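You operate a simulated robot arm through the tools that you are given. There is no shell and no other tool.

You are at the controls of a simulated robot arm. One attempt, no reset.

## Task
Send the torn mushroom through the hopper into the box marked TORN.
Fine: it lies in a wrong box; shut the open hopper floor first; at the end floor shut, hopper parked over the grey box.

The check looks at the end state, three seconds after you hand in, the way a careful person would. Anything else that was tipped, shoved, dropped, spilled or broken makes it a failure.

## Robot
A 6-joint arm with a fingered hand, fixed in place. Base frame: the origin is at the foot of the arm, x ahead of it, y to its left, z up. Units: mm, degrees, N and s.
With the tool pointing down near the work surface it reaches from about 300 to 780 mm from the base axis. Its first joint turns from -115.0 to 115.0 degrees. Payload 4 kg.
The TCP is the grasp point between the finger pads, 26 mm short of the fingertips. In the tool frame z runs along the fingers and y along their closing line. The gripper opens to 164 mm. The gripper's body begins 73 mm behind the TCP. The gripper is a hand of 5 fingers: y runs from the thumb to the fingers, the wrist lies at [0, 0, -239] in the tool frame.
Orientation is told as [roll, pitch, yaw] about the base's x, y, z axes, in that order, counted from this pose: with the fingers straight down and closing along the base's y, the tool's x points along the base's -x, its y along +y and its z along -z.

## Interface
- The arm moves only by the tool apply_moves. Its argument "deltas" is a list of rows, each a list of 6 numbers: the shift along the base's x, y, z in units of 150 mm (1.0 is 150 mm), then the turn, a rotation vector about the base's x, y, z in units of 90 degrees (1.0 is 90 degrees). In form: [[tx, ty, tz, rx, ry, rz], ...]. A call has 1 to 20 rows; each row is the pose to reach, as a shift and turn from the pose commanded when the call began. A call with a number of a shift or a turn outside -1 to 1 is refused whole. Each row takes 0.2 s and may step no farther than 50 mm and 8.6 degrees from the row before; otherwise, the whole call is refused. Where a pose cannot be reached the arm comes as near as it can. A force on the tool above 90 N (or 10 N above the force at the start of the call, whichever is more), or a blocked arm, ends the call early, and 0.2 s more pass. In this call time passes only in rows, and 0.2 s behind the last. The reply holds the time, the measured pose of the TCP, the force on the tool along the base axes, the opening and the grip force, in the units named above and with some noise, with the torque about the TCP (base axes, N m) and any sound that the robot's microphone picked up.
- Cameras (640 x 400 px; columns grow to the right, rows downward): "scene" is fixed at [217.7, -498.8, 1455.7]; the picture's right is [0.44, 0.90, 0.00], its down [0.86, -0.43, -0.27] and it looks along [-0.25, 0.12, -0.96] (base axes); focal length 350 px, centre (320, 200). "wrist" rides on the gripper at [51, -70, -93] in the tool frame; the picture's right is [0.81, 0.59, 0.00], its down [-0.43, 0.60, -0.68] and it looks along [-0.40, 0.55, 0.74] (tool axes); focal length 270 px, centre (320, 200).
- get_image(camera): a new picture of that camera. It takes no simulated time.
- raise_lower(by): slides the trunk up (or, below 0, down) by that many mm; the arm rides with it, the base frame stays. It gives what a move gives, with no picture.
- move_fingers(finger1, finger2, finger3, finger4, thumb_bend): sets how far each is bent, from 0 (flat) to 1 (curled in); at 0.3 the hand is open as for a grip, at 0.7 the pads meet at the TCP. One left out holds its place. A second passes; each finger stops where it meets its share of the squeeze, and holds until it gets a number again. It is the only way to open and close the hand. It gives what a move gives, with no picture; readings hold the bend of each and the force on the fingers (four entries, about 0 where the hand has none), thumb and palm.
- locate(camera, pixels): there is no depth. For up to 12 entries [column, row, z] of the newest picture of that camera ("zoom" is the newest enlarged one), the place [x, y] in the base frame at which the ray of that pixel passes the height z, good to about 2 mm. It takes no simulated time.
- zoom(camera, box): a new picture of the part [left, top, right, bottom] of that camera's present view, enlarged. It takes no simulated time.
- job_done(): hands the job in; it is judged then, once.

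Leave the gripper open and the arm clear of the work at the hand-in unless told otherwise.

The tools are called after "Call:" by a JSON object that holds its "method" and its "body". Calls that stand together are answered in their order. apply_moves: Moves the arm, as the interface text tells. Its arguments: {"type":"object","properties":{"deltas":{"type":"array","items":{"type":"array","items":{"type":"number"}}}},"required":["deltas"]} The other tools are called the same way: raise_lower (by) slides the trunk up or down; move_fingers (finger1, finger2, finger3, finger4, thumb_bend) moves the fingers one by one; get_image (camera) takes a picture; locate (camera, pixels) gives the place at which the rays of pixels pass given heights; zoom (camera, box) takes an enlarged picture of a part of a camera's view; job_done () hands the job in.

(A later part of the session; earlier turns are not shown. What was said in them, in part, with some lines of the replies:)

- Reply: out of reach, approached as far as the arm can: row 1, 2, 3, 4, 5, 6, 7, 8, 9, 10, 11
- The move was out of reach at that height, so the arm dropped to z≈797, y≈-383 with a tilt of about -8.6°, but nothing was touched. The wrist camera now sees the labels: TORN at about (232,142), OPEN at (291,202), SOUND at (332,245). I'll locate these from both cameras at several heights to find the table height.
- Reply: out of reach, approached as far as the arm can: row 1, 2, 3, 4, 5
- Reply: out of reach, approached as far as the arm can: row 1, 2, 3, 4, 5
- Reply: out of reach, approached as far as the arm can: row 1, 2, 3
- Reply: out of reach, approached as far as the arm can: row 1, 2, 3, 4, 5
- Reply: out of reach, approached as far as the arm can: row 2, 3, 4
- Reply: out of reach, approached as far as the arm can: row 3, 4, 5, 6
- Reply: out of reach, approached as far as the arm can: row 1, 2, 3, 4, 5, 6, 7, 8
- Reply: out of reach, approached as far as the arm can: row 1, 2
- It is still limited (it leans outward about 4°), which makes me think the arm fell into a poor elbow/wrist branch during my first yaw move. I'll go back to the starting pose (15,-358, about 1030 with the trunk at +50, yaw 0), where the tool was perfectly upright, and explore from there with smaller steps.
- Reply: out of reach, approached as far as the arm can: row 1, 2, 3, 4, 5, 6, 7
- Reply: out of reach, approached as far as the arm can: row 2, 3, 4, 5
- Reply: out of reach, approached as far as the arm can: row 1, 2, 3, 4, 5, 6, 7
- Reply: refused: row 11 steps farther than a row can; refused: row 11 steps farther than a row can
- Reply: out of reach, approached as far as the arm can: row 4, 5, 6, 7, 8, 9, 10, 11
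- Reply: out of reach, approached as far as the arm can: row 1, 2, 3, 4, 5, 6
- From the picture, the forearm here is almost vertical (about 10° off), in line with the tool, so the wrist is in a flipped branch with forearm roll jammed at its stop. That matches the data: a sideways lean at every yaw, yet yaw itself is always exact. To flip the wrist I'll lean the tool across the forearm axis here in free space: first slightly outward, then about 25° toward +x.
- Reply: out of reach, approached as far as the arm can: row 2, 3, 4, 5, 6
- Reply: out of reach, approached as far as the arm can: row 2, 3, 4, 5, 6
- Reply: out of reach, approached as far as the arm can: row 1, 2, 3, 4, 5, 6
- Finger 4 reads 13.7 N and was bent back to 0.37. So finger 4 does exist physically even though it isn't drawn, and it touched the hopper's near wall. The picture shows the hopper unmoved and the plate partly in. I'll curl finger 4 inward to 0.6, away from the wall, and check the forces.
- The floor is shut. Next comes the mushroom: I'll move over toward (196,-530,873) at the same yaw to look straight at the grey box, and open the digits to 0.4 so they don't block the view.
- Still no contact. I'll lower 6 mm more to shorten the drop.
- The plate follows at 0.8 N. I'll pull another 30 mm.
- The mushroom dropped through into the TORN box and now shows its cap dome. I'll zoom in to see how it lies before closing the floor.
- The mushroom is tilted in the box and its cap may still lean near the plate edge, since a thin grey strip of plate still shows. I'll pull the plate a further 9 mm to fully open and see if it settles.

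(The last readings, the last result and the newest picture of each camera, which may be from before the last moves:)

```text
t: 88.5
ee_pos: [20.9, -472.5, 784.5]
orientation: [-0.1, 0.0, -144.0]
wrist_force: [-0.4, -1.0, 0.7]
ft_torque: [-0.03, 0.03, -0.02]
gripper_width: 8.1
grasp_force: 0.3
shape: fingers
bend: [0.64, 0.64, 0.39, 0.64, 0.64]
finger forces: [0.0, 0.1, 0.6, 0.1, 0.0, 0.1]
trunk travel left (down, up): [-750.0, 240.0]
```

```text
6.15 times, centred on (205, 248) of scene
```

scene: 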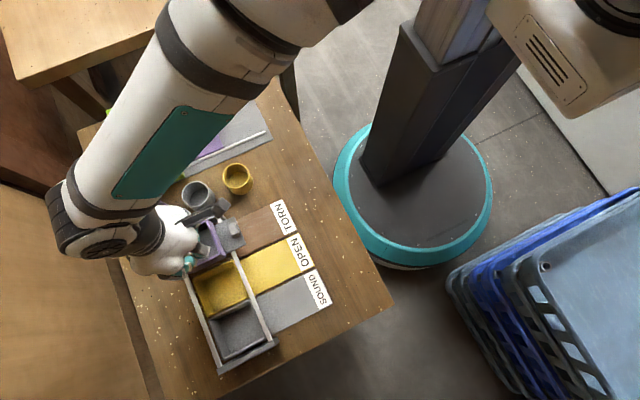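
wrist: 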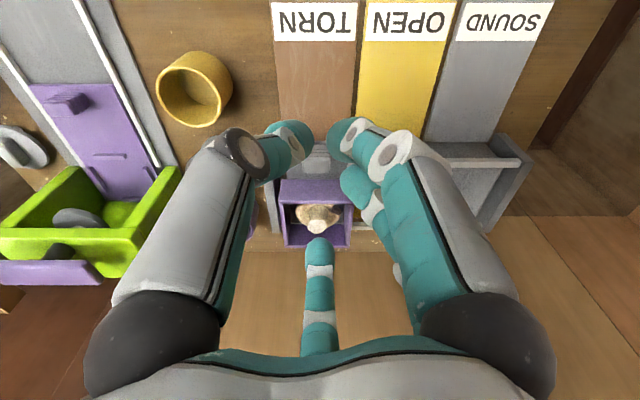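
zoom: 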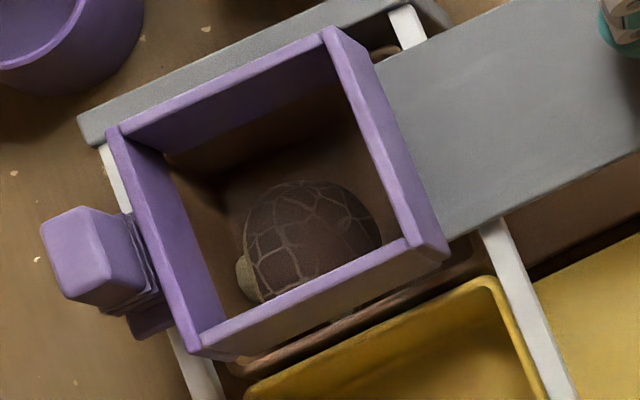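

It settled lower and fully into the box with the floor fully open. I'll unhook (4 mm toward -y, then straight up) and take a look from above into the hopper with the wrist camera.

Call:
{"method": "apply_moves", "body": {"deltas": [[0, -0.03, 0, 0, 0, 0], [0, -0.03, 0.1, 0, 0, 0], [0, -0.03, 0.3, 0, 0, 0], [0, -0.03, 0.5, 0, 0, 0], [0, -0.03, 0.7, 0, 0, 0]]}}

Call:
{"method": "apply_moves", "body": {"deltas": [[0, -0.3, 0, 0, 0, 0], [0, -0.6, 0, 0, 0, 0], [0, -0.85, 0, 0, 0, 0]]}}

Call:
{"method": "move_fingers", "body": {"finger1": 0.45, "thumb_bend": 0.45}}

Call:
{"method": "zoom", "body": {"camera": "wrist", "box": [230, 60, 410, 220]}}

```text
t: 89.7
ee_pos: [21.2, -475.7, 891.8]
orientation: [-0.2, 0.0, -144.1]
wrist_force: [0.7, 0.5, -0.5]
ft_torque: [-0.01, 0.01, -0.01]
gripper_width: 7.9
grasp_force: 0.1
shape: fingers
bend: [0.64, 0.64, 0.4, 0.64, 0.64]
finger forces: [0.1, 0.0, 0.0, 0.0, 0.0, 0.1]
trunk travel left (down, up): [-750.0, 240.0]
```

```text
t: 90.5
ee_pos: [22.2, -603.1, 893.6]
orientation: [-0.1, 0.2, -144.0]
wrist_force: [-0.8, -0.2, -0.6]
ft_torque: [0.01, 0.0, 0.0]
gripper_width: 8.2
grasp_force: 0.1
shape: fingers
bend: [0.64, 0.64, 0.4, 0.64, 0.64]
finger forces: [0.0, 0.0, 0.0, 0.0, 0.1, 0.0]
trunk travel left (down, up): [-750.0, 240.0]
```

```text
t: 91.5
ee_pos: [22.2, -602.0, 895.5]
orientation: [0.0, 0.0, -144.0]
wrist_force: [-0.8, -0.8, 0.0]
ft_torque: [0.01, 0.0, -0.01]
gripper_width: 54.4
grasp_force: 0.0
shape: fingers
bend: [0.45, 0.64, 0.4, 0.64, 0.45]
finger forces: [0.0, 0.1, 0.0, 0.0, 0.1, 0.0]
trunk travel left (down, up): [-750.0, 240.0]
```

```text
2.50 times, centred on (320, 140) of wrist
```

zoom: 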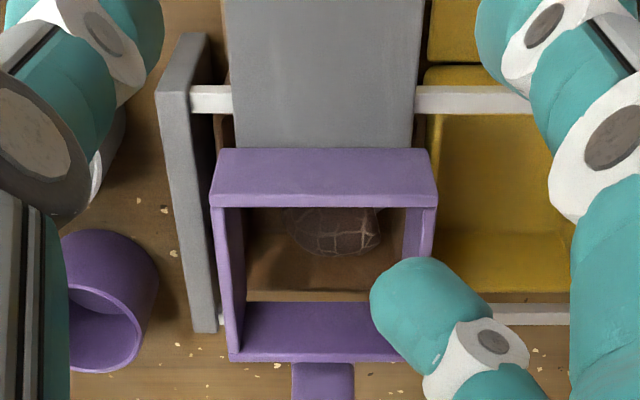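

The mushroom is visible through the hopper in the TORN box. To make sure its top is below the floor plate, I'll estimate its centre by locating its silhouette centre from both views.

Call:
{"method": "locate", "body": {"camera": "zoom", "pixels": [[334, 204, 700], [334, 204, 710], [334, 204, 720], [334, 256, 720], [334, 256, 735], [345, 290, 748], [240, 292, 730], [320, 300, 690]]}}

Call:
{"method": "zoom", "body": {"camera": "scene", "box": [170, 215, 240, 280]}}

Call:
{"method": "locate", "body": {"camera": "zoom", "pixels": [[313, 252, 700], [313, 252, 710], [313, 252, 720], [243, 245, 715], [383, 235, 715], [290, 182, 715]]}}

```text
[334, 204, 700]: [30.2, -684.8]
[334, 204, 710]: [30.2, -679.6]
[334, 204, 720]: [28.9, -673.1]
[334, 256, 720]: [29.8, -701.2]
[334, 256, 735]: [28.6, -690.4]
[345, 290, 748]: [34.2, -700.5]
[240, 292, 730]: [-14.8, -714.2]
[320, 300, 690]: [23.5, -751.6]
```

```text
6.15 times, centred on (205, 248) of scene
```

zoom: 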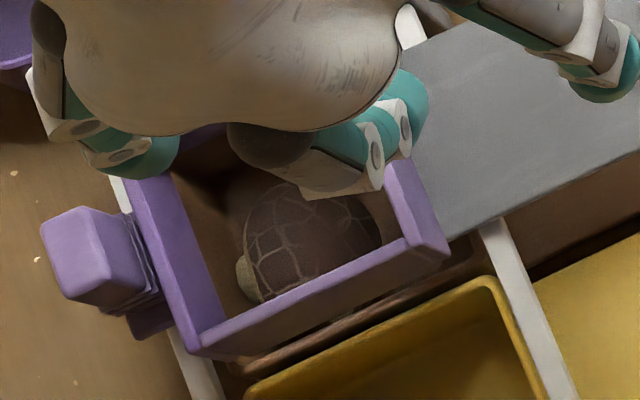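

```text
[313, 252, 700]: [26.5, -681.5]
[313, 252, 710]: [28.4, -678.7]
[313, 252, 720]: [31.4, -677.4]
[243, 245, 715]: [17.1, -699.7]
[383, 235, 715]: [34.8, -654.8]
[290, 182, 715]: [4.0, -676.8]
```

Both views put the cap's centre at about z 711, so its top is ≤735 and below the plate (~742–747). Next I'll close the floor again: curl thumb and f1, set f3 to 0.35, retreat to y≈-415, and come down in front of the knob.

Call:
{"method": "move_fingers", "body": {"finger1": 0.62, "finger2": 0.62, "finger3": 0.35, "finger4": 0.62, "thumb_bend": 0.62}}

Call:
{"method": "apply_moves", "body": {"deltas": [[0.005, 0.3, 0, 0, 0, 0], [0.01, 0.6, 0, 0, 0, 0], [0.015, 0.9, 0, 0, 0, 0]]}}

Call:
{"method": "apply_moves", "body": {"deltas": [[0, 0.2, 0, 0, 0, 0], [0, 0.35, -0.05, 0, 0, 0], [0, 0.35, -0.3, 0, 0, 0]]}}

Call:
{"method": "get_image", "body": {"camera": "wrist"}}

Call:
{"method": "zoom", "body": {"camera": "scene", "box": [150, 160, 310, 280]}}

```text
t: 92.5
ee_pos: [22.3, -601.9, 894.5]
orientation: [-0.1, 0.0, -144.0]
wrist_force: [-0.8, -0.3, -0.8]
ft_torque: [0.02, 0.02, 0.01]
gripper_width: 13.1
grasp_force: 0.0
shape: fingers
bend: [0.62, 0.62, 0.35, 0.62, 0.62]
finger forces: [0.0, 0.0, 0.1, 0.0, 0.0, 0.1]
trunk travel left (down, up): [-750.0, 240.0]
```

```text
t: 93.3
ee_pos: [23.9, -466.8, 892.0]
orientation: [0.0, -0.1, -144.0]
wrist_force: [-0.5, 0.3, 0.3]
ft_torque: [-0.05, -0.02, 0.0]
gripper_width: 13.1
grasp_force: 0.1
shape: fingers
bend: [0.62, 0.62, 0.35, 0.62, 0.62]
finger forces: [0.0, 0.0, 0.0, 0.0, 0.0, 0.0]
trunk travel left (down, up): [-750.0, 240.0]
```

```text
t: 94.1
ee_pos: [27.1, -415.6, 845.6]
orientation: [-0.1, 0.0, -144.0]
wrist_force: [-0.3, -0.6, 0.2]
ft_torque: [0.02, 0.0, -0.02]
gripper_width: 12.8
grasp_force: 0.1
shape: fingers
bend: [0.62, 0.62, 0.35, 0.62, 0.62]
finger forces: [0.0, 0.1, 0.1, 0.1, 0.0, 0.0]
trunk travel left (down, up): [-750.0, 240.0]
```

```text
taken
```

wrist: 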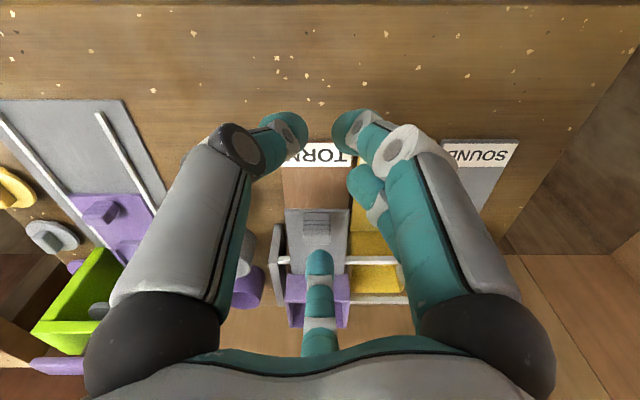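

```text
3.33 times, centred on (230, 220) of scene
```

zoom: 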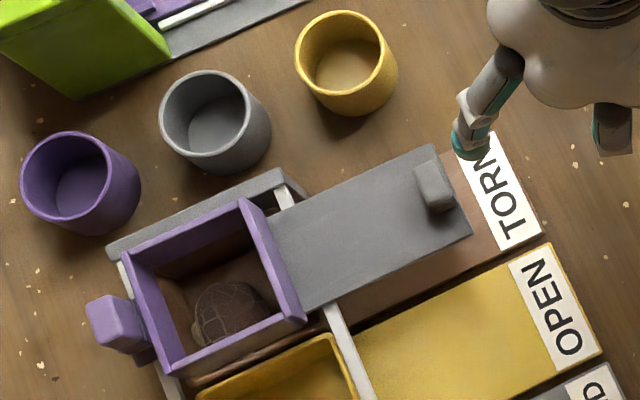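

The fingertip is clear in front of the knob (+y side). I'll descend to z≈786, then advance to push the plate in, 30 mm first.

Call:
{"method": "apply_moves", "body": {"deltas": [[-0.01, 0, -0.2, 0, 0, 0], [-0.015, 0, -0.4, 0, 0, 0]]}}

Call:
{"method": "apply_moves", "body": {"deltas": [[0, -0.06, 0, 0, 0, 0], [0, -0.12, 0, 0, 0, 0], [0, -0.18, 0, 0, 0, 0], [0, -0.24, 0, 0, 0, 0], [0, -0.3, 0, 0, 0, 0]]}}

Call:
{"method": "zoom", "body": {"camera": "scene", "box": [150, 190, 310, 300]}}

```text
t: 94.7
ee_pos: [23.5, -419.0, 785.2]
orientation: [0.0, -0.1, -144.0]
wrist_force: [0.2, 0.1, 0.9]
ft_torque: [-0.01, 0.02, 0.0]
gripper_width: 13.2
grasp_force: 0.0
shape: fingers
bend: [0.62, 0.62, 0.35, 0.62, 0.62]
finger forces: [0.1, 0.0, 0.0, 0.0, 0.0, 0.0]
trunk travel left (down, up): [-750.0, 240.0]
```

```text
t: 95.9
ee_pos: [22.8, -464.0, 786.0]
orientation: [-0.2, 0.0, -144.0]
wrist_force: [0.5, 0.4, -0.6]
ft_torque: [0.0, -0.01, -0.05]
gripper_width: 13.2
grasp_force: 0.6
shape: fingers
bend: [0.62, 0.62, 0.36, 0.62, 0.62]
finger forces: [0.0, 0.0, 0.5, 0.1, 0.1, 0.0]
trunk travel left (down, up): [-750.0, 240.0]
```

```text
3.64 times, centred on (230, 245) of scene
```

zoom: 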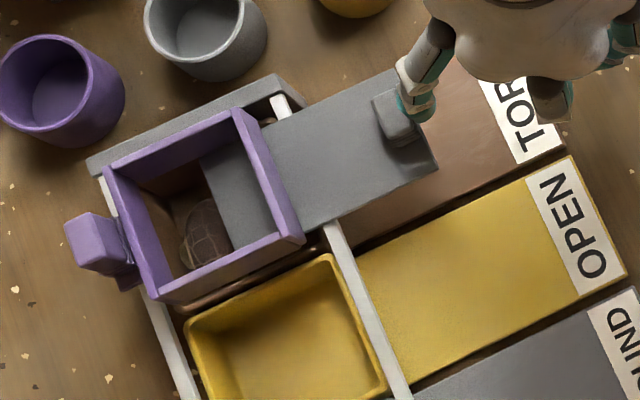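

The plate is sliding in freely (0.5 N) over the mushroom. I'll push 28 mm more in small steps.

Call:
{"method": "apply_moves", "body": {"deltas": [[0, -0.05, 0, 0, 0, 0], [0, -0.1, 0, 0, 0, 0], [0, -0.145, 0, 0, 0, 0], [0, -0.19, 0, 0, 0, 0]]}}

Call:
{"method": "zoom", "body": {"camera": "scene", "box": [150, 190, 310, 300]}}

```text
t: 96.9
ee_pos: [21.3, -491.6, 786.3]
orientation: [0.0, 0.0, -144.0]
wrist_force: [0.3, 0.4, 0.3]
ft_torque: [-0.01, 0.01, -0.02]
gripper_width: 13.2
grasp_force: 0.7
shape: fingers
bend: [0.62, 0.62, 0.36, 0.62, 0.62]
finger forces: [0.1, 0.1, 0.6, 0.0, 0.0, 0.0]
trunk travel left (down, up): [-750.0, 240.0]
```

```text
3.64 times, centred on (230, 245) of scene
```

zoom: 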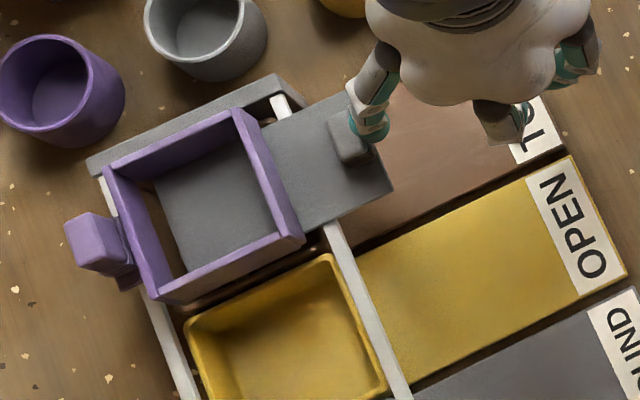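

Nearly closed, with only 0.6 N. I'll push the last ~13 mm in 3 mm steps until the force rises at the stop.

Call:
{"method": "apply_moves", "body": {"deltas": [[0, -0.02, 0, 0, 0, 0], [0, -0.04, 0, 0, 0, 0], [0, -0.06, 0, 0, 0, 0], [0, -0.08, 0, 0, 0, 0], [0, -0.093, 0, 0, 0, 0]]}}

Call:
{"method": "zoom", "body": {"camera": "scene", "box": [160, 200, 270, 280]}}

```text
t: 98.1
ee_pos: [21.8, -505.8, 785.9]
orientation: [-0.1, 0.0, -144.0]
wrist_force: [-0.7, 3.8, 1.5]
ft_torque: [-0.07, 0.01, 0.02]
gripper_width: 13.4
grasp_force: 1.7
shape: fingers
bend: [0.62, 0.62, 0.38, 0.62, 0.62]
finger forces: [0.1, 0.0, 4.5, 0.0, 0.0, 0.0]
trunk travel left (down, up): [-750.0, 240.0]
```

```text
5.00 times, centred on (215, 240) of scene
```

zoom: 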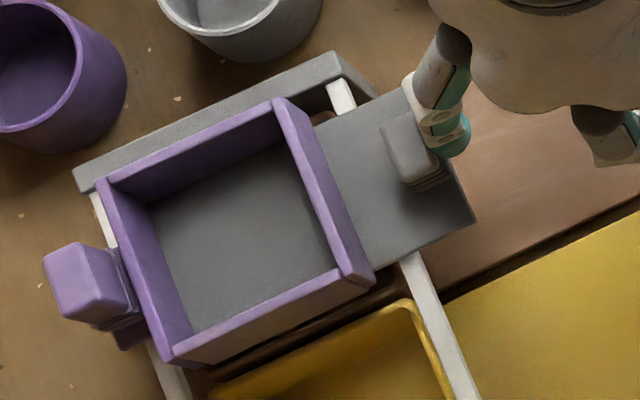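

The floor is shut again (4.5 N at the same stop as before). Next: the hopper must go to the grey box, about +173 mm in x. I plan to push its -x wall with one fingertip, so first I'll back off, rise, and look at the -x side (end bar and cups) to check clearances.

Call:
{"method": "apply_moves", "body": {"deltas": [[0, 0.1, 0, 0, 0, 0], [0, 0.25, 0.1, 0, 0, 0], [-0.1, 0.3, 0.35, 0, 0, 0], [-0.3, 0.2, 0.6, 0, 0, 0], [-0.5, 0.0, 0.7, 0, 0, 0]]}}

Call:
{"method": "get_image", "body": {"camera": "wrist"}}

Call:
{"method": "zoom", "body": {"camera": "wrist", "box": [230, 130, 450, 310]}}

```text
refused: row 4 steps farther than a row can; nothing moved
```

```text
taken
```

wrist: 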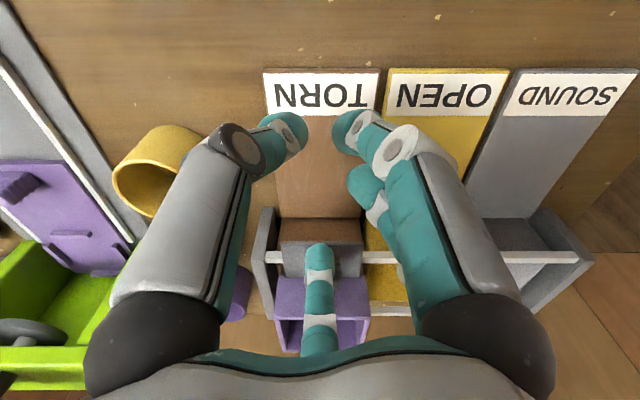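

```text
2.22 times, centred on (340, 220) of wrist
```

zoom: 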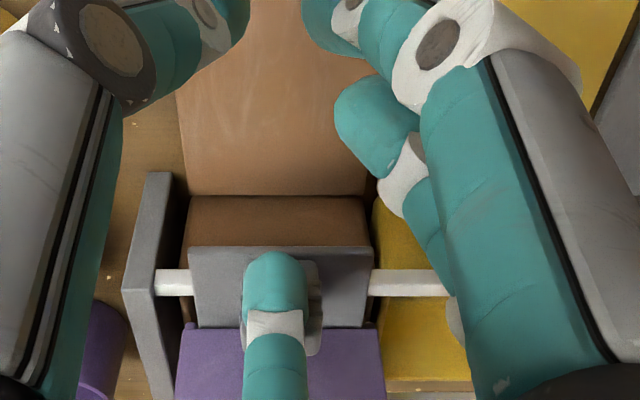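

The move was refused because one step was too long. I'll redo it with smaller steps.

Call:
{"method": "apply_moves", "body": {"deltas": [[0, 0.1, 0, 0, 0, 0], [0, 0.25, 0.1, 0, 0, 0], [-0.05, 0.3, 0.3, 0, 0, 0], [-0.15, 0.25, 0.5, 0, 0, 0], [-0.3, 0.12, 0.65, 0, 0, 0], [-0.5, 0.0, 0.7, 0, 0, 0]]}}

Call:
{"method": "get_image", "body": {"camera": "wrist"}}

Call:
{"method": "zoom", "body": {"camera": "wrist", "box": [230, 90, 450, 290]}}

Call:
{"method": "zoom", "body": {"camera": "scene", "box": [130, 180, 270, 290]}}

```text
t: 99.5
ee_pos: [-52.8, -506.6, 892.2]
orientation: [0.0, -0.1, -144.0]
wrist_force: [-0.3, 0.3, -0.6]
ft_torque: [0.01, 0.01, -0.03]
gripper_width: 13.3
grasp_force: 0.0
shape: fingers
bend: [0.62, 0.62, 0.35, 0.62, 0.62]
finger forces: [0.0, 0.1, 0.1, 0.0, 0.0, 0.0]
trunk travel left (down, up): [-750.0, 240.0]
```

```text
taken
```

wrist: 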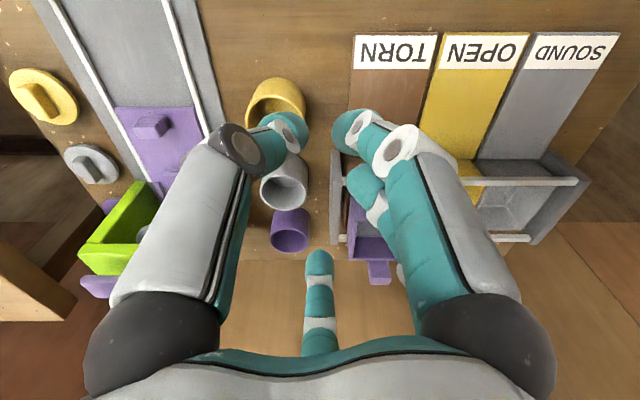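

```text
2.00 times, centred on (340, 190) of wrist
```

zoom: 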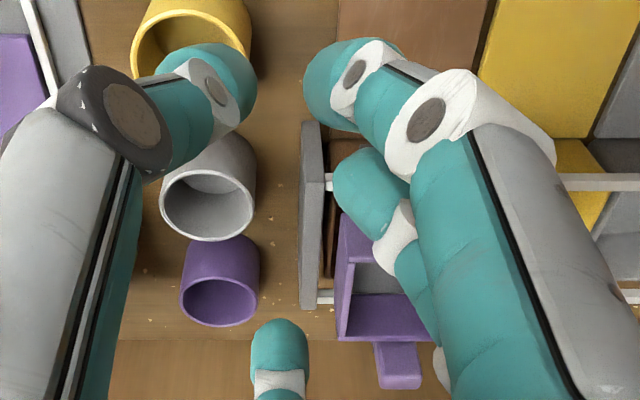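

```text
3.64 times, centred on (200, 235) of scene
```

zoom: 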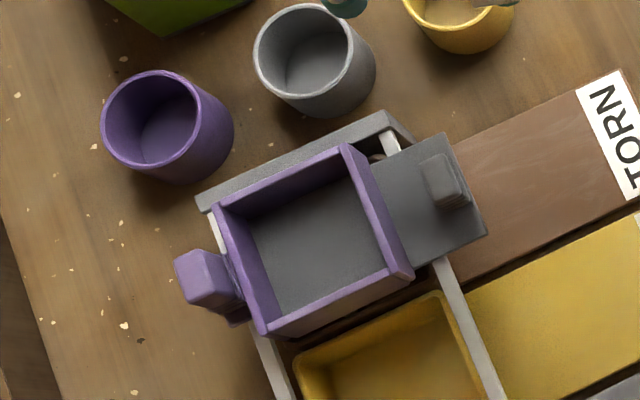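

I'll locate the end bar, the hopper's -x rim edge, and the grey/purple cup rims in this wrist zoom and the scene zoom to get heights and clearances.

Call:
{"method": "locate", "body": {"camera": "zoom", "pixels": [[398, 112, 745], [200, 205, 745], [255, 60, 740], [375, 70, 740], [255, 60, 755], [375, 70, 755], [103, 130, 740], [228, 110, 740], [215, 215, 745], [300, 280, 748], [335, 300, 790], [182, 265, 770]]}}

Call:
{"method": "zoom", "body": {"camera": "wrist", "box": [230, 90, 450, 290]}}

Call:
{"method": "locate", "body": {"camera": "zoom", "pixels": [[302, 200, 745], [324, 200, 745], [302, 130, 745], [299, 307, 745], [338, 260, 790], [336, 335, 790], [348, 215, 790], [160, 205, 740], [255, 205, 740], [208, 240, 740], [180, 300, 740], [258, 295, 740]]}}

```text
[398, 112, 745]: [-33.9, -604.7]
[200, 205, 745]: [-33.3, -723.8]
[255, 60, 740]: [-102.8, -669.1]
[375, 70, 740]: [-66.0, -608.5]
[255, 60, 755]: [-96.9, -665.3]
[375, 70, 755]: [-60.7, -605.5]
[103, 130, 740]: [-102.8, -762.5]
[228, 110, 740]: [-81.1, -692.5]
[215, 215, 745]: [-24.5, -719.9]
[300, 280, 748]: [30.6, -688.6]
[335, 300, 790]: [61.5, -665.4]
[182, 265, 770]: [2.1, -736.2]
```

```text
2.00 times, centred on (340, 190) of wrist
```

zoom: 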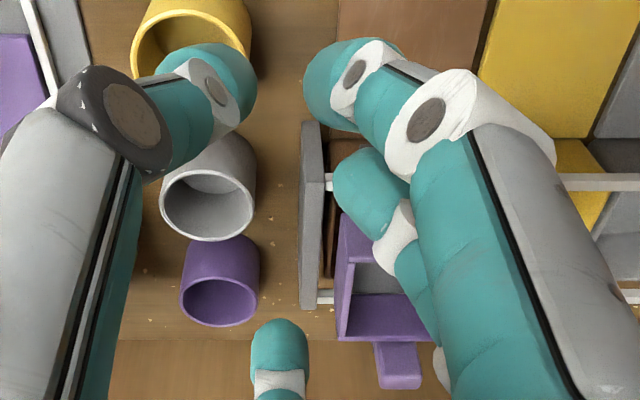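

```text
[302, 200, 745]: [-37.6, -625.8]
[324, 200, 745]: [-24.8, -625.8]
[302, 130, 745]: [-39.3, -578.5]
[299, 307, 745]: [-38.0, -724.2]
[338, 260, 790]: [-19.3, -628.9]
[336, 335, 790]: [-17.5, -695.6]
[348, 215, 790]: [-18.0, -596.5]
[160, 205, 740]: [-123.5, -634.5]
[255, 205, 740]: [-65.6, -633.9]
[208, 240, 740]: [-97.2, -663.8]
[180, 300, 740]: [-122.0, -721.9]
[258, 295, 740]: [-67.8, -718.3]
```

The end bar is at x -38…-25 with its top at z≈745, and the hopper's -x wall is at x≈-15. To be sure the cups are low enough, I'll triangulate the rim centres of the purple and grey cups.

Call:
{"method": "locate", "body": {"camera": "zoom", "pixels": [[219, 301, 730], [219, 301, 750], [207, 205, 730], [207, 205, 750]]}}

Call:
{"method": "zoom", "body": {"camera": "scene", "box": [130, 180, 270, 290]}}

Call:
{"method": "locate", "body": {"camera": "zoom", "pixels": [[149, 119, 730], [149, 119, 750], [301, 50, 730], [301, 50, 750]]}}

```text
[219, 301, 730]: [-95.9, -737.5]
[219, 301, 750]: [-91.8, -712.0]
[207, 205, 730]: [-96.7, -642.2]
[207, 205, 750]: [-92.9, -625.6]
```

```text
3.64 times, centred on (200, 235) of scene
```

zoom: 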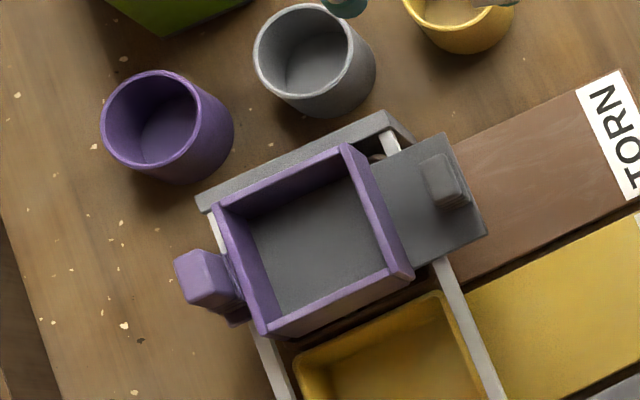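

```text
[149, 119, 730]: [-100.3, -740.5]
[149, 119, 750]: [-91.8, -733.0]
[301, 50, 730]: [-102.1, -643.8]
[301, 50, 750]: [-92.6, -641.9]
```

The cup rims are at only z≈728, so a hand at fingertip z≥763 clears them well. I'll also check where the green device stands relative to the planned hand position (-110,-667).

Call:
{"method": "get_image", "body": {"camera": "scene"}}

Call:
{"method": "locate", "body": {"camera": "scene", "pixels": [[184, 180, 690], [152, 188, 690], [160, 128, 780], [160, 128, 850], [135, 100, 800], [183, 172, 760]]}}

```text
taken
```

scene: 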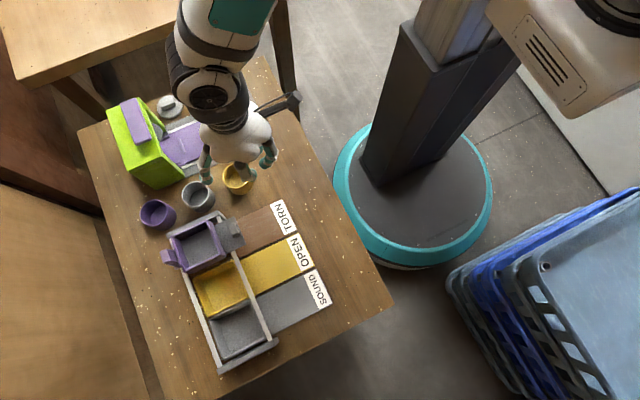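

```text
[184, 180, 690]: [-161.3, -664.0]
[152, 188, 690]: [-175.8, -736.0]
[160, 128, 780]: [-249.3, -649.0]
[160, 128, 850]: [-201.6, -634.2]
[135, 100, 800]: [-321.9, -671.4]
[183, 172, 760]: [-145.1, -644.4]
```

The green device starts at x≈-161, so I'll keep the hand nearer the hopper: finger 2 bent to 0.5 (last link vertical, outer face ~58 mm from the axis), the others curled to 0.64, yaw 234 so finger 2 points to +x. I'll go high to about (-85,-667,890) first.

Call:
{"method": "move_fingers", "body": {"finger1": 0.64, "finger2": 0.5, "finger3": 0.64, "finger4": 0.64, "thumb_bend": 0.64}}

Call:
{"method": "apply_moves", "body": {"deltas": [[-0.05, -0.24, 0, 0, 0, 0.05], [-0.1, -0.48, 0, 0, 0, 0.1], [-0.16, -0.72, 0, 0, 0, 0.15], [-0.215, -0.96, 0, 0, 0, 0.2]]}}

Call:
{"method": "apply_moves", "body": {"deltas": [[0, -0.11, 0, 0, 0, 0]]}}

Call:
{"method": "get_image", "body": {"camera": "wrist"}}

Call:
{"method": "get_image", "body": {"camera": "scene"}}

```text
t: 100.5
ee_pos: [-50.6, -506.3, 892.8]
orientation: [-0.1, 0.0, -144.1]
wrist_force: [-0.4, 0.0, -0.4]
ft_torque: [0.01, 0.0, 0.06]
gripper_width: 8.4
grasp_force: 0.1
shape: fingers
bend: [0.64, 0.5, 0.64, 0.64, 0.64]
finger forces: [0.0, 0.0, 0.1, 0.1, 0.0, 0.0]
trunk travel left (down, up): [-750.0, 240.0]
```

```text
t: 101.5
ee_pos: [-82.6, -652.4, 890.3]
orientation: [-0.1, 0.1, -125.9]
wrist_force: [0.1, -0.7, 0.7]
ft_torque: [-0.02, -0.03, 0.02]
gripper_width: 8.4
grasp_force: 0.1
shape: fingers
bend: [0.64, 0.5, 0.64, 0.64, 0.64]
finger forces: [0.0, 0.0, 0.1, 0.1, 0.0, 0.0]
trunk travel left (down, up): [-750.0, 240.0]
```

```text
t: 101.9
ee_pos: [-85.2, -668.9, 889.5]
orientation: [-0.1, 0.0, -126.1]
wrist_force: [0.3, -1.0, 0.2]
ft_torque: [0.02, -0.04, 0.0]
gripper_width: 8.6
grasp_force: 0.0
shape: fingers
bend: [0.64, 0.5, 0.64, 0.64, 0.64]
finger forces: [0.1, 0.0, 0.0, 0.1, 0.0, 0.0]
trunk travel left (down, up): [-750.0, 240.0]
```

```text
taken
```

wrist: 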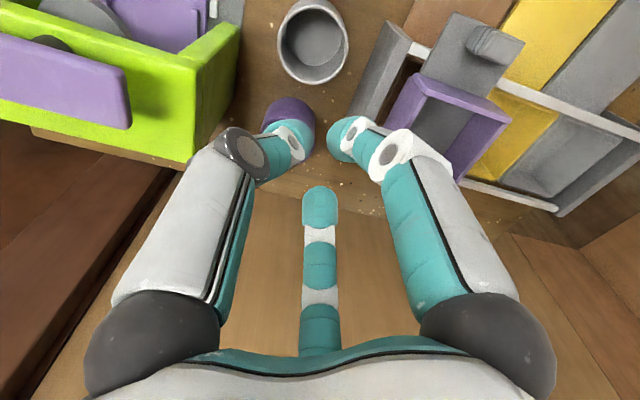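

```text
taken
```

scene: 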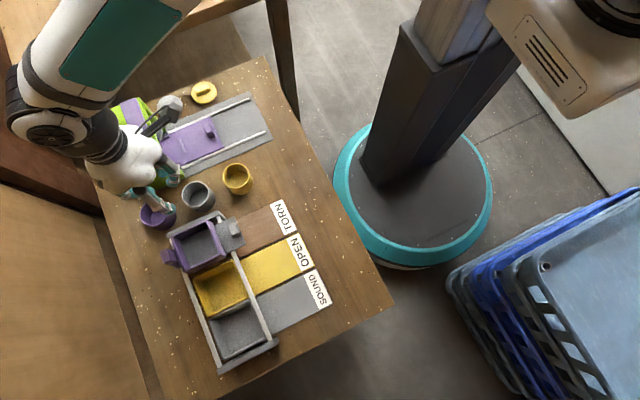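

The hand is over the space between hopper and green device. Before lowering I'll check how near the green device's corner is (wrist pixels (240,25) and (195,162)) at several heights.

Call:
{"method": "locate", "body": {"camera": "wrist", "pixels": [[195, 162, 690], [195, 162, 760], [195, 162, 820], [240, 25, 690], [240, 25, 760], [240, 25, 820], [130, 128, 820], [130, 128, 850]]}}

Call:
{"method": "zoom", "body": {"camera": "scene", "box": [80, 80, 220, 240]}}

```text
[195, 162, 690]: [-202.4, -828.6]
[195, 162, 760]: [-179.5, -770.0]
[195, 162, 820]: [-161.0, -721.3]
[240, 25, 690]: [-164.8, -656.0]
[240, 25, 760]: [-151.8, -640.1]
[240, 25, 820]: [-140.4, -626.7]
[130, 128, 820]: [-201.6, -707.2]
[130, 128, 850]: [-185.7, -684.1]
```

```text
2.50 times, centred on (150, 160) of scene
```

zoom: 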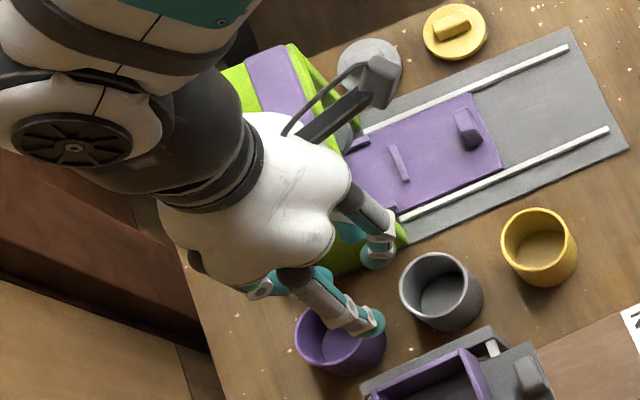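

The device's near face is at x≈-163 with its top at z≈800, so the hand keeps >30 mm clearance. I'll descend at (-85,-668) to z≈793, with finger 2's outer face ~12 mm short of the hopper wall.

Call:
{"method": "apply_moves", "body": {"deltas": [[0, 0.01, -0.25, 0, 0, 0], [0, 0.01, -0.5, 0, 0, 0], [0, 0.01, -0.64, 0, 0, 0]]}}

Call:
{"method": "zoom", "body": {"camera": "scene", "box": [100, 170, 260, 290]}}

Call:
{"method": "get_image", "body": {"camera": "wrist"}}

```text
t: 102.7
ee_pos: [-85.6, -666.1, 795.1]
orientation: [-0.1, 0.0, -126.0]
wrist_force: [0.1, 0.4, 0.1]
ft_torque: [0.0, -0.04, 0.04]
gripper_width: 8.4
grasp_force: 0.0
shape: fingers
bend: [0.64, 0.5, 0.64, 0.64, 0.64]
finger forces: [0.0, 0.0, 0.0, 0.0, 0.1, 0.0]
trunk travel left (down, up): [-750.0, 240.0]
```

```text
3.33 times, centred on (180, 230) of scene
```

zoom: 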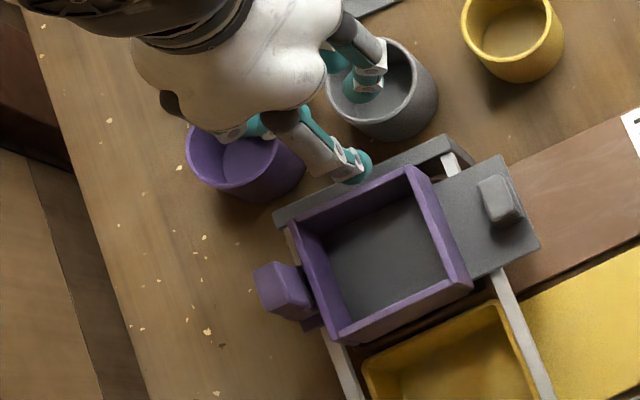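

```text
taken
```

wrist: 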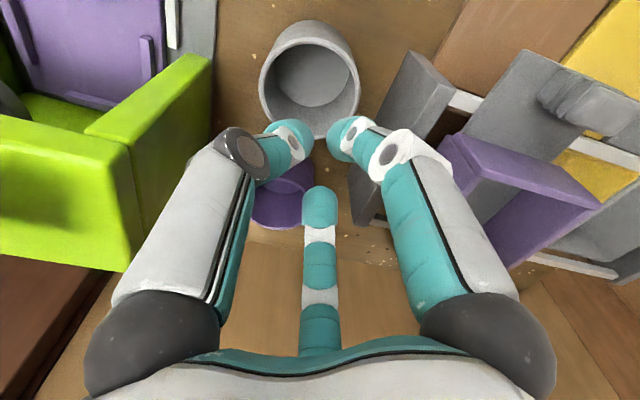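

Finger 2's tip is beside the hopper's -x wall near its middle, with nothing touched. I'll push in +x: 20 mm in 5 mm steps, reading the force.

Call:
{"method": "apply_moves", "body": {"deltas": [[0.033, 0, 0, 0, 0, 0], [0.067, 0, 0, 0, 0, 0], [0.1, 0, 0, 0, 0, 0], [0.133, 0, 0, 0, 0, 0]]}}

Call:
{"method": "zoom", "body": {"camera": "scene", "box": [130, 190, 270, 290]}}

```text
t: 103.7
ee_pos: [-64.8, -664.8, 795.2]
orientation: [-0.1, 0.1, -126.1]
wrist_force: [-0.6, 0.2, 0.9]
ft_torque: [0.01, 0.0, -0.01]
gripper_width: 8.5
grasp_force: 1.4
shape: fingers
bend: [0.64, 0.51, 0.64, 0.64, 0.64]
finger forces: [0.1, 1.2, 0.1, 0.0, 0.1, 0.1]
trunk travel left (down, up): [-750.0, 240.0]
```

```text
4.00 times, centred on (200, 240) of scene
```

zoom: 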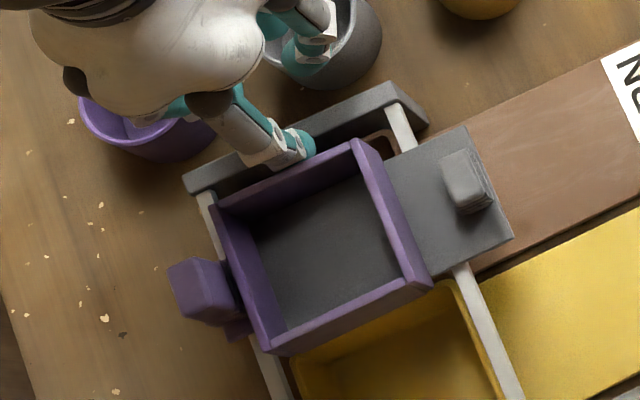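

The hopper slides freely at 1.2 N. I'll continue +45 mm in 9 mm steps.

Call:
{"method": "apply_moves", "body": {"deltas": [[0.06, 0, 0, 0, 0, 0], [0.12, 0, 0, 0, 0, 0], [0.18, 0, 0, 0, 0, 0], [0.24, 0, 0, 0, 0, 0], [0.3, 0, 0, 0, 0, 0]]}}

Call:
{"method": "zoom", "body": {"camera": "scene", "box": [130, 190, 290, 310]}}

```text
t: 104.9
ee_pos: [-20.7, -664.8, 795.4]
orientation: [0.1, 0.1, -126.0]
wrist_force: [-0.3, 0.2, 2.5]
ft_torque: [-0.01, -0.05, -0.02]
gripper_width: 8.7
grasp_force: 0.6
shape: fingers
bend: [0.64, 0.51, 0.64, 0.64, 0.64]
finger forces: [0.0, 1.4, 0.0, 0.0, 0.1, 0.0]
trunk travel left (down, up): [-750.0, 240.0]
```

```text
3.33 times, centred on (210, 250) of scene
```

zoom: 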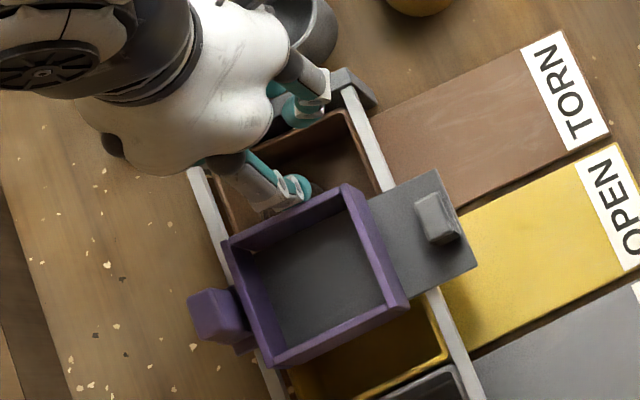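

The hopper is moving evenly with 1.4 N and the TORN box is coming into view. I'll continue +54 mm.

Call:
{"method": "apply_moves", "body": {"deltas": [[0.06, 0, 0, 0, 0, 0], [0.12, 0, 0, 0, 0, 0], [0.18, 0, 0, 0, 0, 0], [0.24, 0, 0, 0, 0, 0], [0.3, 0, 0, 0, 0, 0], [0.36, 0, 0, 0, 0, 0]]}}

Call:
{"method": "zoom", "body": {"camera": "scene", "box": [150, 210, 310, 330]}}

```text
t: 106.3
ee_pos: [33.4, -664.9, 795.2]
orientation: [-0.1, 0.1, -126.1]
wrist_force: [-1.1, 1.3, -0.1]
ft_torque: [0.02, -0.02, -0.02]
gripper_width: 8.4
grasp_force: 1.2
shape: fingers
bend: [0.64, 0.51, 0.64, 0.64, 0.64]
finger forces: [0.0, 1.5, 0.0, 0.0, 0.1, 0.0]
trunk travel left (down, up): [-750.0, 240.0]
```

```text
3.33 times, centred on (230, 270) of scene
```

zoom: 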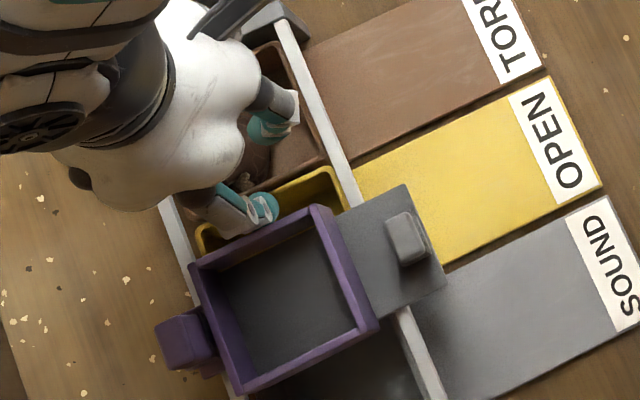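

Going well. I'll continue +51 mm and then measure the hopper against the grey box.

Call:
{"method": "apply_moves", "body": {"deltas": [[0.06, 0, 0, 0, 0, 0], [0.12, 0, 0, 0, 0, 0], [0.18, 0, 0, 0, 0, 0], [0.24, 0, 0, 0, 0, 0], [0.3, 0, 0, 0, 0, 0], [0.34, 0, 0, 0, 0, 0]]}}

Call:
{"method": "zoom", "body": {"camera": "scene", "box": [170, 260, 310, 390]}}

```text
t: 107.7
ee_pos: [84.3, -665.6, 795.2]
orientation: [0.0, 0.0, -126.0]
wrist_force: [-1.2, -0.4, 0.2]
ft_torque: [-0.03, 0.02, 0.02]
gripper_width: 8.7
grasp_force: 0.3
shape: fingers
bend: [0.64, 0.51, 0.64, 0.64, 0.64]
finger forces: [0.1, 0.9, 0.1, 0.0, 0.0, 0.1]
trunk travel left (down, up): [-750.0, 240.0]
```

```text
3.08 times, centred on (240, 325) of scene
```

zoom: 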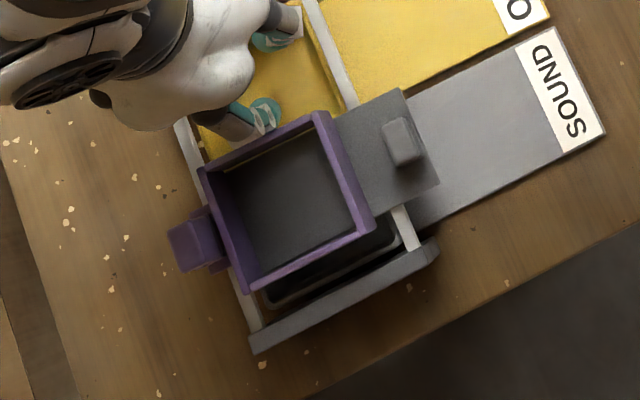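

Nearly there. I'll locate the hopper rim corners to compute its centre versus the grey box (x 156–238, centre 197).

Call:
{"method": "locate", "body": {"camera": "zoom", "pixels": [[200, 172, 790], [322, 113, 790], [374, 228, 790], [251, 290, 790], [400, 90, 747], [438, 183, 747], [252, 343, 745], [432, 245, 745], [405, 145, 765]]}}

```text
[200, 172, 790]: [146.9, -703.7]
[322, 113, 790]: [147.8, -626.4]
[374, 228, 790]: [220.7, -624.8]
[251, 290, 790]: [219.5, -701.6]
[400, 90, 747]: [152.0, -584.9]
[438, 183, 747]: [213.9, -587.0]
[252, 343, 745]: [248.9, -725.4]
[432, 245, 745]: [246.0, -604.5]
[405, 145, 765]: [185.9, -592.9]
```

The hopper's centre is at x≈183.5, so it needs ~13.5 mm more to sit over the grey box (197). I'll push +10 mm gently, then re-measure.

Call:
{"method": "apply_moves", "body": {"deltas": [[0.02, 0, 0, 0, 0, 0], [0.04, 0, 0, 0, 0, 0], [0.067, 0, 0, 0, 0, 0]]}}

Call:
{"method": "zoom", "body": {"camera": "scene", "box": [170, 260, 310, 390]}}

Call:
{"method": "locate", "body": {"camera": "zoom", "pixels": [[207, 187, 790], [329, 127, 790], [381, 244, 790], [257, 307, 790], [407, 105, 747], [445, 198, 747]]}}

```text
t: 108.5
ee_pos: [94.4, -664.8, 796.4]
orientation: [-0.1, 0.0, -126.0]
wrist_force: [-0.3, -0.5, 0.4]
ft_torque: [0.0, 0.0, 0.01]
gripper_width: 8.5
grasp_force: 0.3
shape: fingers
bend: [0.64, 0.5, 0.64, 0.64, 0.64]
finger forces: [0.1, 0.1, 0.0, 0.0, 0.1, 0.0]
trunk travel left (down, up): [-750.0, 240.0]
```

```text
3.08 times, centred on (240, 325) of scene
```

zoom: 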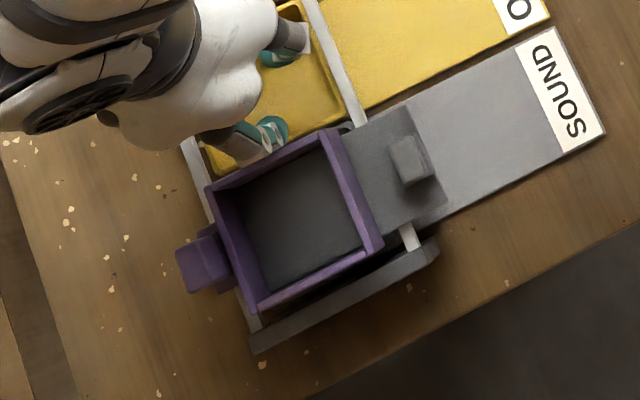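

```text
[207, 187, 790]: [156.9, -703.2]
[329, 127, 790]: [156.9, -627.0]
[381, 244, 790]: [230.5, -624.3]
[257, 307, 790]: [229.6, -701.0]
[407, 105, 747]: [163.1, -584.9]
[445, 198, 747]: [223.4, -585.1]
```

The hopper's centre is now ≈193.5 in the scene view, in which the grey box's centre reads ≈194.3, so it is nearly exactly over it. I'll back off in -x, rise, and verify the centring with the wrist camera.

Call:
{"method": "apply_moves", "body": {"deltas": [[-0.1, 0, 0, 0, 0, 0], [-0.2, 0, 0.1, 0, 0, 0], [-0.2, 0, 0.4, 0, 0, 0], [-0.1, 0.15, 0.65, 0, 0, 0]]}}

Call:
{"method": "apply_moves", "body": {"deltas": [[0.15, 0.15, 0, 0, 0, -0.05], [0.3, 0.3, 0, 0, 0, -0.1], [0.5, 0.45, 0, 0, 0, -0.15], [0.7, 0.55, 0, 0, 0, -0.2]]}}

Call:
{"method": "get_image", "body": {"camera": "wrist"}}

Call:
{"method": "get_image", "body": {"camera": "scene"}}

```text
t: 109.5
ee_pos: [76.8, -642.4, 892.5]
orientation: [-0.1, 0.0, -126.0]
wrist_force: [0.0, -0.4, 0.0]
ft_torque: [-0.04, -0.03, 0.02]
gripper_width: 8.5
grasp_force: 0.1
shape: fingers
bend: [0.64, 0.5, 0.64, 0.64, 0.64]
finger forces: [0.0, 0.0, 0.0, 0.1, 0.0, 0.0]
trunk travel left (down, up): [-750.0, 240.0]
```

```text
t: 110.5
ee_pos: [186.1, -557.1, 893.8]
orientation: [-0.1, 0.0, -144.2]
wrist_force: [-0.3, -0.7, 0.6]
ft_torque: [0.0, 0.03, 0.01]
gripper_width: 8.5
grasp_force: 0.1
shape: fingers
bend: [0.64, 0.5, 0.64, 0.64, 0.64]
finger forces: [0.1, 0.1, 0.1, 0.0, 0.1, 0.0]
trunk travel left (down, up): [-750.0, 240.0]
```

```text
taken
```

wrist: 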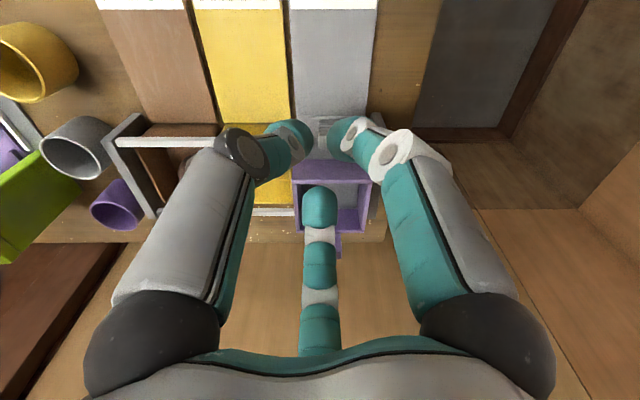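

```text
taken
```

scene: 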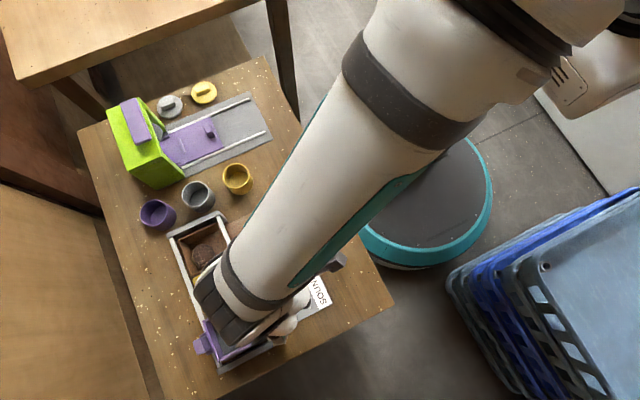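

The mushroom is visible in the TORN box (scene (208,247)). I'll open all digits to 0.3, in free air at z≈894, for a clear view of the hopper and grey box, and zoom in.

Call:
{"method": "move_fingers", "body": {"finger1": 0.3, "finger2": 0.3, "finger3": 0.3, "finger4": 0.3, "thumb_bend": 0.3}}

Call:
{"method": "zoom", "body": {"camera": "wrist", "box": [230, 90, 410, 260]}}

```text
t: 111.5
ee_pos: [185.8, -556.7, 894.4]
orientation: [-0.1, 0.0, -144.0]
wrist_force: [-0.5, 0.5, -0.9]
ft_torque: [0.02, 0.01, -0.02]
gripper_width: 90.5
grasp_force: 0.0
shape: fingers
bend: [0.3, 0.3, 0.3, 0.3, 0.3]
finger forces: [0.0, 0.0, 0.1, 0.1, 0.1, 0.0]
trunk travel left (down, up): [-750.0, 240.0]
```

```text
2.35 times, centred on (320, 175) of wrist
```

zoom: 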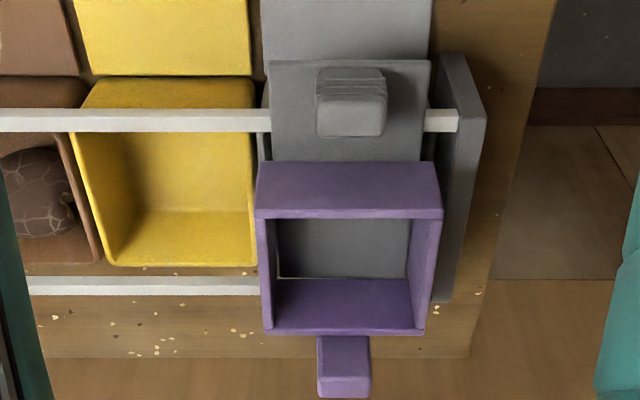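

I'll locate the lane mat edges, the hopper rim edges, and the plate edges in this one picture to compare their centres.

Call:
{"method": "locate", "body": {"camera": "zoom", "pixels": [[261, 30, 686], [432, 30, 686], [255, 216, 790], [443, 216, 790], [271, 100, 747], [428, 100, 747], [76, 60, 686], [250, 60, 686], [459, 120, 745], [485, 120, 745], [99, 258, 730], [257, 258, 730]]}}

```text
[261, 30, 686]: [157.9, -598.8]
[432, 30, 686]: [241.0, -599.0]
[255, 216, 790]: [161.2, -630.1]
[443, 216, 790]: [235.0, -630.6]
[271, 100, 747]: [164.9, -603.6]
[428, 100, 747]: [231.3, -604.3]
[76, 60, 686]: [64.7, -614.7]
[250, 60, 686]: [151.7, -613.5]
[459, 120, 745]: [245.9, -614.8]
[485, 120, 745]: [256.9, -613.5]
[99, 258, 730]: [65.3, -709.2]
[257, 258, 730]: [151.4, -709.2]
```

In this picture the hopper centre is x≈198.1, the plate centre 198.1, and the grey lane/box centre 197–199.5, so the hopper is centred over the grey box and the floor is shut. I'll withdraw the open hand up and back toward +y, clear of the work, and take final pictures.

Call:
{"method": "apply_moves", "body": {"deltas": [[0, 0.3, 0.03, 0, 0, 0], [0, 0.6, 0.06, 0, 0, 0], [0, 0.9, 0.1, 0, 0, 0], [0.1, 1.0, 0.1, 0, 0, 0]]}}

Call:
{"method": "get_image", "body": {"camera": "scene"}}

Call:
{"method": "get_image", "body": {"camera": "wrist"}}

```text
t: 112.5
ee_pos: [199.6, -409.0, 907.7]
orientation: [0.0, -0.1, -144.0]
wrist_force: [0.2, 0.6, -0.5]
ft_torque: [0.02, 0.0, 0.01]
gripper_width: 90.8
grasp_force: 0.2
shape: fingers
bend: [0.3, 0.3, 0.3, 0.3, 0.3]
finger forces: [0.0, 0.1, 0.1, 0.1, 0.0, 0.0]
trunk travel left (down, up): [-750.0, 240.0]
```

```text
taken
```

scene: 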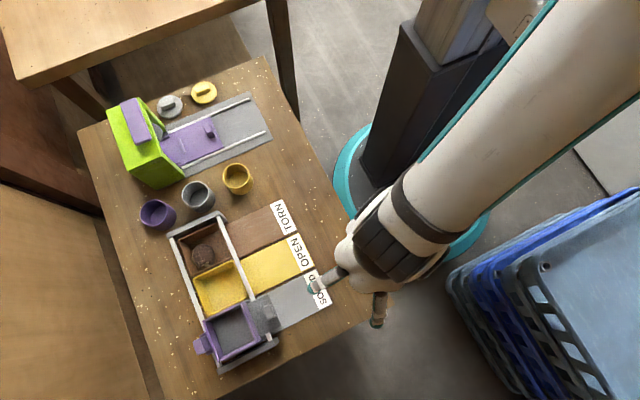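

```text
taken
```

wrist: 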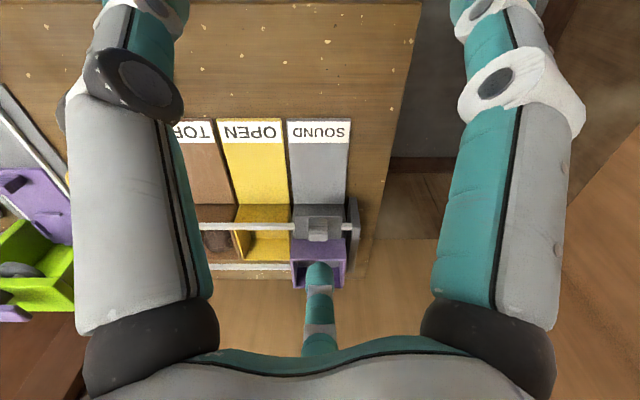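

The scene shows the mushroom in the TORN box and the hopper at the grey box. I'll zoom in on both, and on the cups and the green device, to check that nothing else was disturbed.

Call:
{"method": "zoom", "body": {"camera": "scene", "box": [160, 200, 300, 385]}}

Call:
{"method": "zoom", "body": {"camera": "scene", "box": [185, 290, 295, 380]}}

Call:
{"method": "zoom", "body": {"camera": "scene", "box": [90, 70, 290, 230]}}

```text
2.16 times, centred on (230, 292) of scene
```

zoom: 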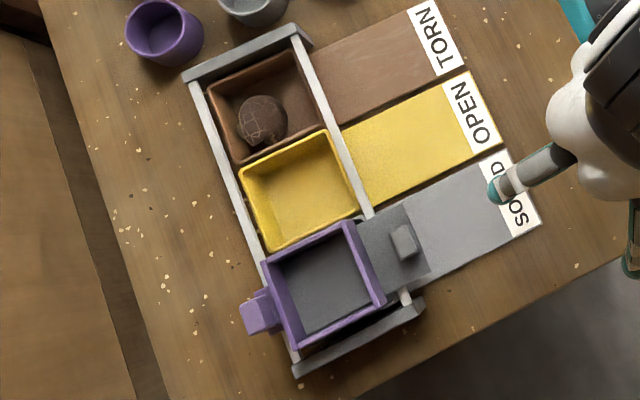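

```text
4.44 times, centred on (240, 335) of scene
```

zoom: 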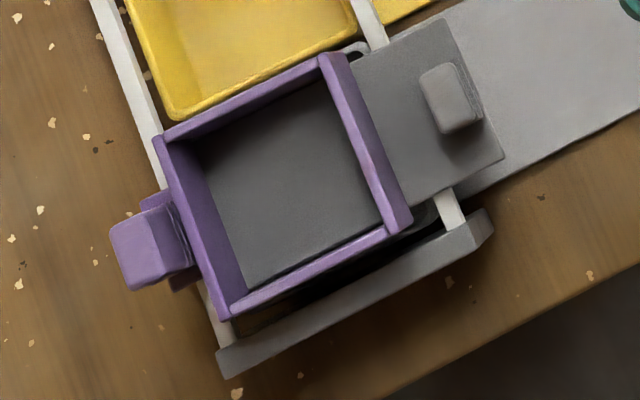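

```text
2.50 times, centred on (190, 150) of scene
```

zoom: 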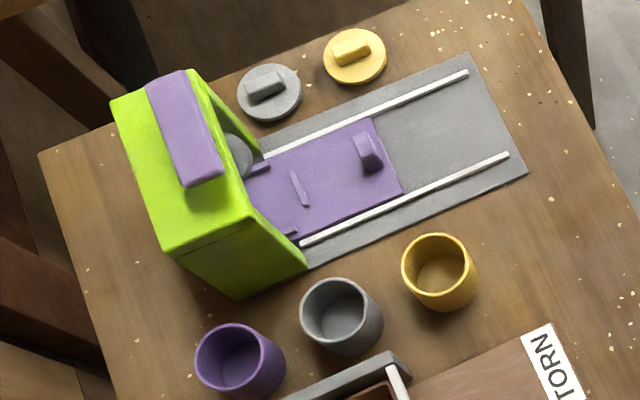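

Everything looks right: the mushroom is in the TORN box, the hopper floor is shut and parked over the grey box, and cups, lids and green device are as at the start. I'll move the open hand a bit further off the table before handing in.

Call:
{"method": "apply_moves", "body": {"deltas": [[0.12, 0.15, 0, 0, 0, 0], [0.25, 0.3, 0, 0, 0, 0], [0.4, 0.4, 0, 0, 0, 0]]}}

Call:
{"method": "get_image", "body": {"camera": "scene"}}

```text
t: 113.3
ee_pos: [256.7, -349.9, 905.7]
orientation: [-0.1, 0.0, -144.0]
wrist_force: [-0.6, 0.9, 0.1]
ft_torque: [0.02, 0.01, 0.03]
gripper_width: 90.4
grasp_force: 0.1
shape: fingers
bend: [0.3, 0.3, 0.3, 0.3, 0.3]
finger forces: [0.1, 0.1, 0.0, 0.0, 0.1, 0.0]
trunk travel left (down, up): [-750.0, 240.0]
```

```text
taken
```

scene: 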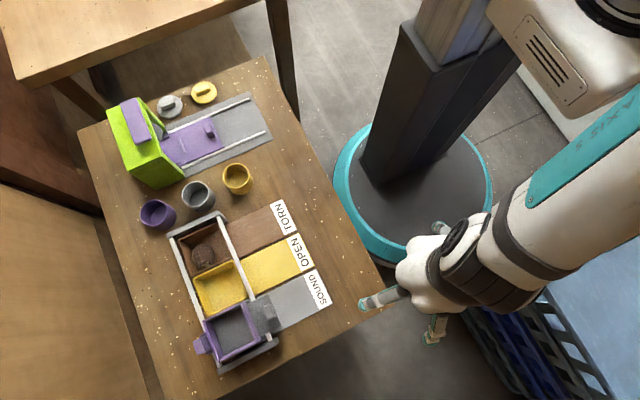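

The hand is open and off the table. The mushroom lies in the TORN box at (204,252), the hopper floor is shut, and the hopper is parked over the grey box at (235,330). I'm handing in the job.

Call:
{"method": "job_done", "body": {}}

```text
The job is handed in.
```

The torn mushroom went through the hopper and is now in the TORN box. The hopper floor is shut, and the hopper is parked over the grey SOUND box. I handed the job in and have not seen the result of the check.

- **Order of work:** I shut the open floor first. Then I lifted the mushroom out of the grey box by its stem and set it in the hopper. I opened the floor so it dropped into the TORN box, shut the floor again, and slid the hopper across.
- **How it ended:** The mushroom landed tipped over, cap dome upward, fully inside the TORN box. In the pictures the hopper sits centred over the grey box to within about 1 mm.
- **Unplanned contact:** A finger that the cameras do not show touched the hopper's near wall with about 14 N while I was first closing the floor. The hopper did not move. The fingers also rubbed lightly inside the grey box while I was gripping the stem.
- **Everything else:** In the final pictures the cups, lids and green device look the same as at the start. The hand is open and clear of the table.
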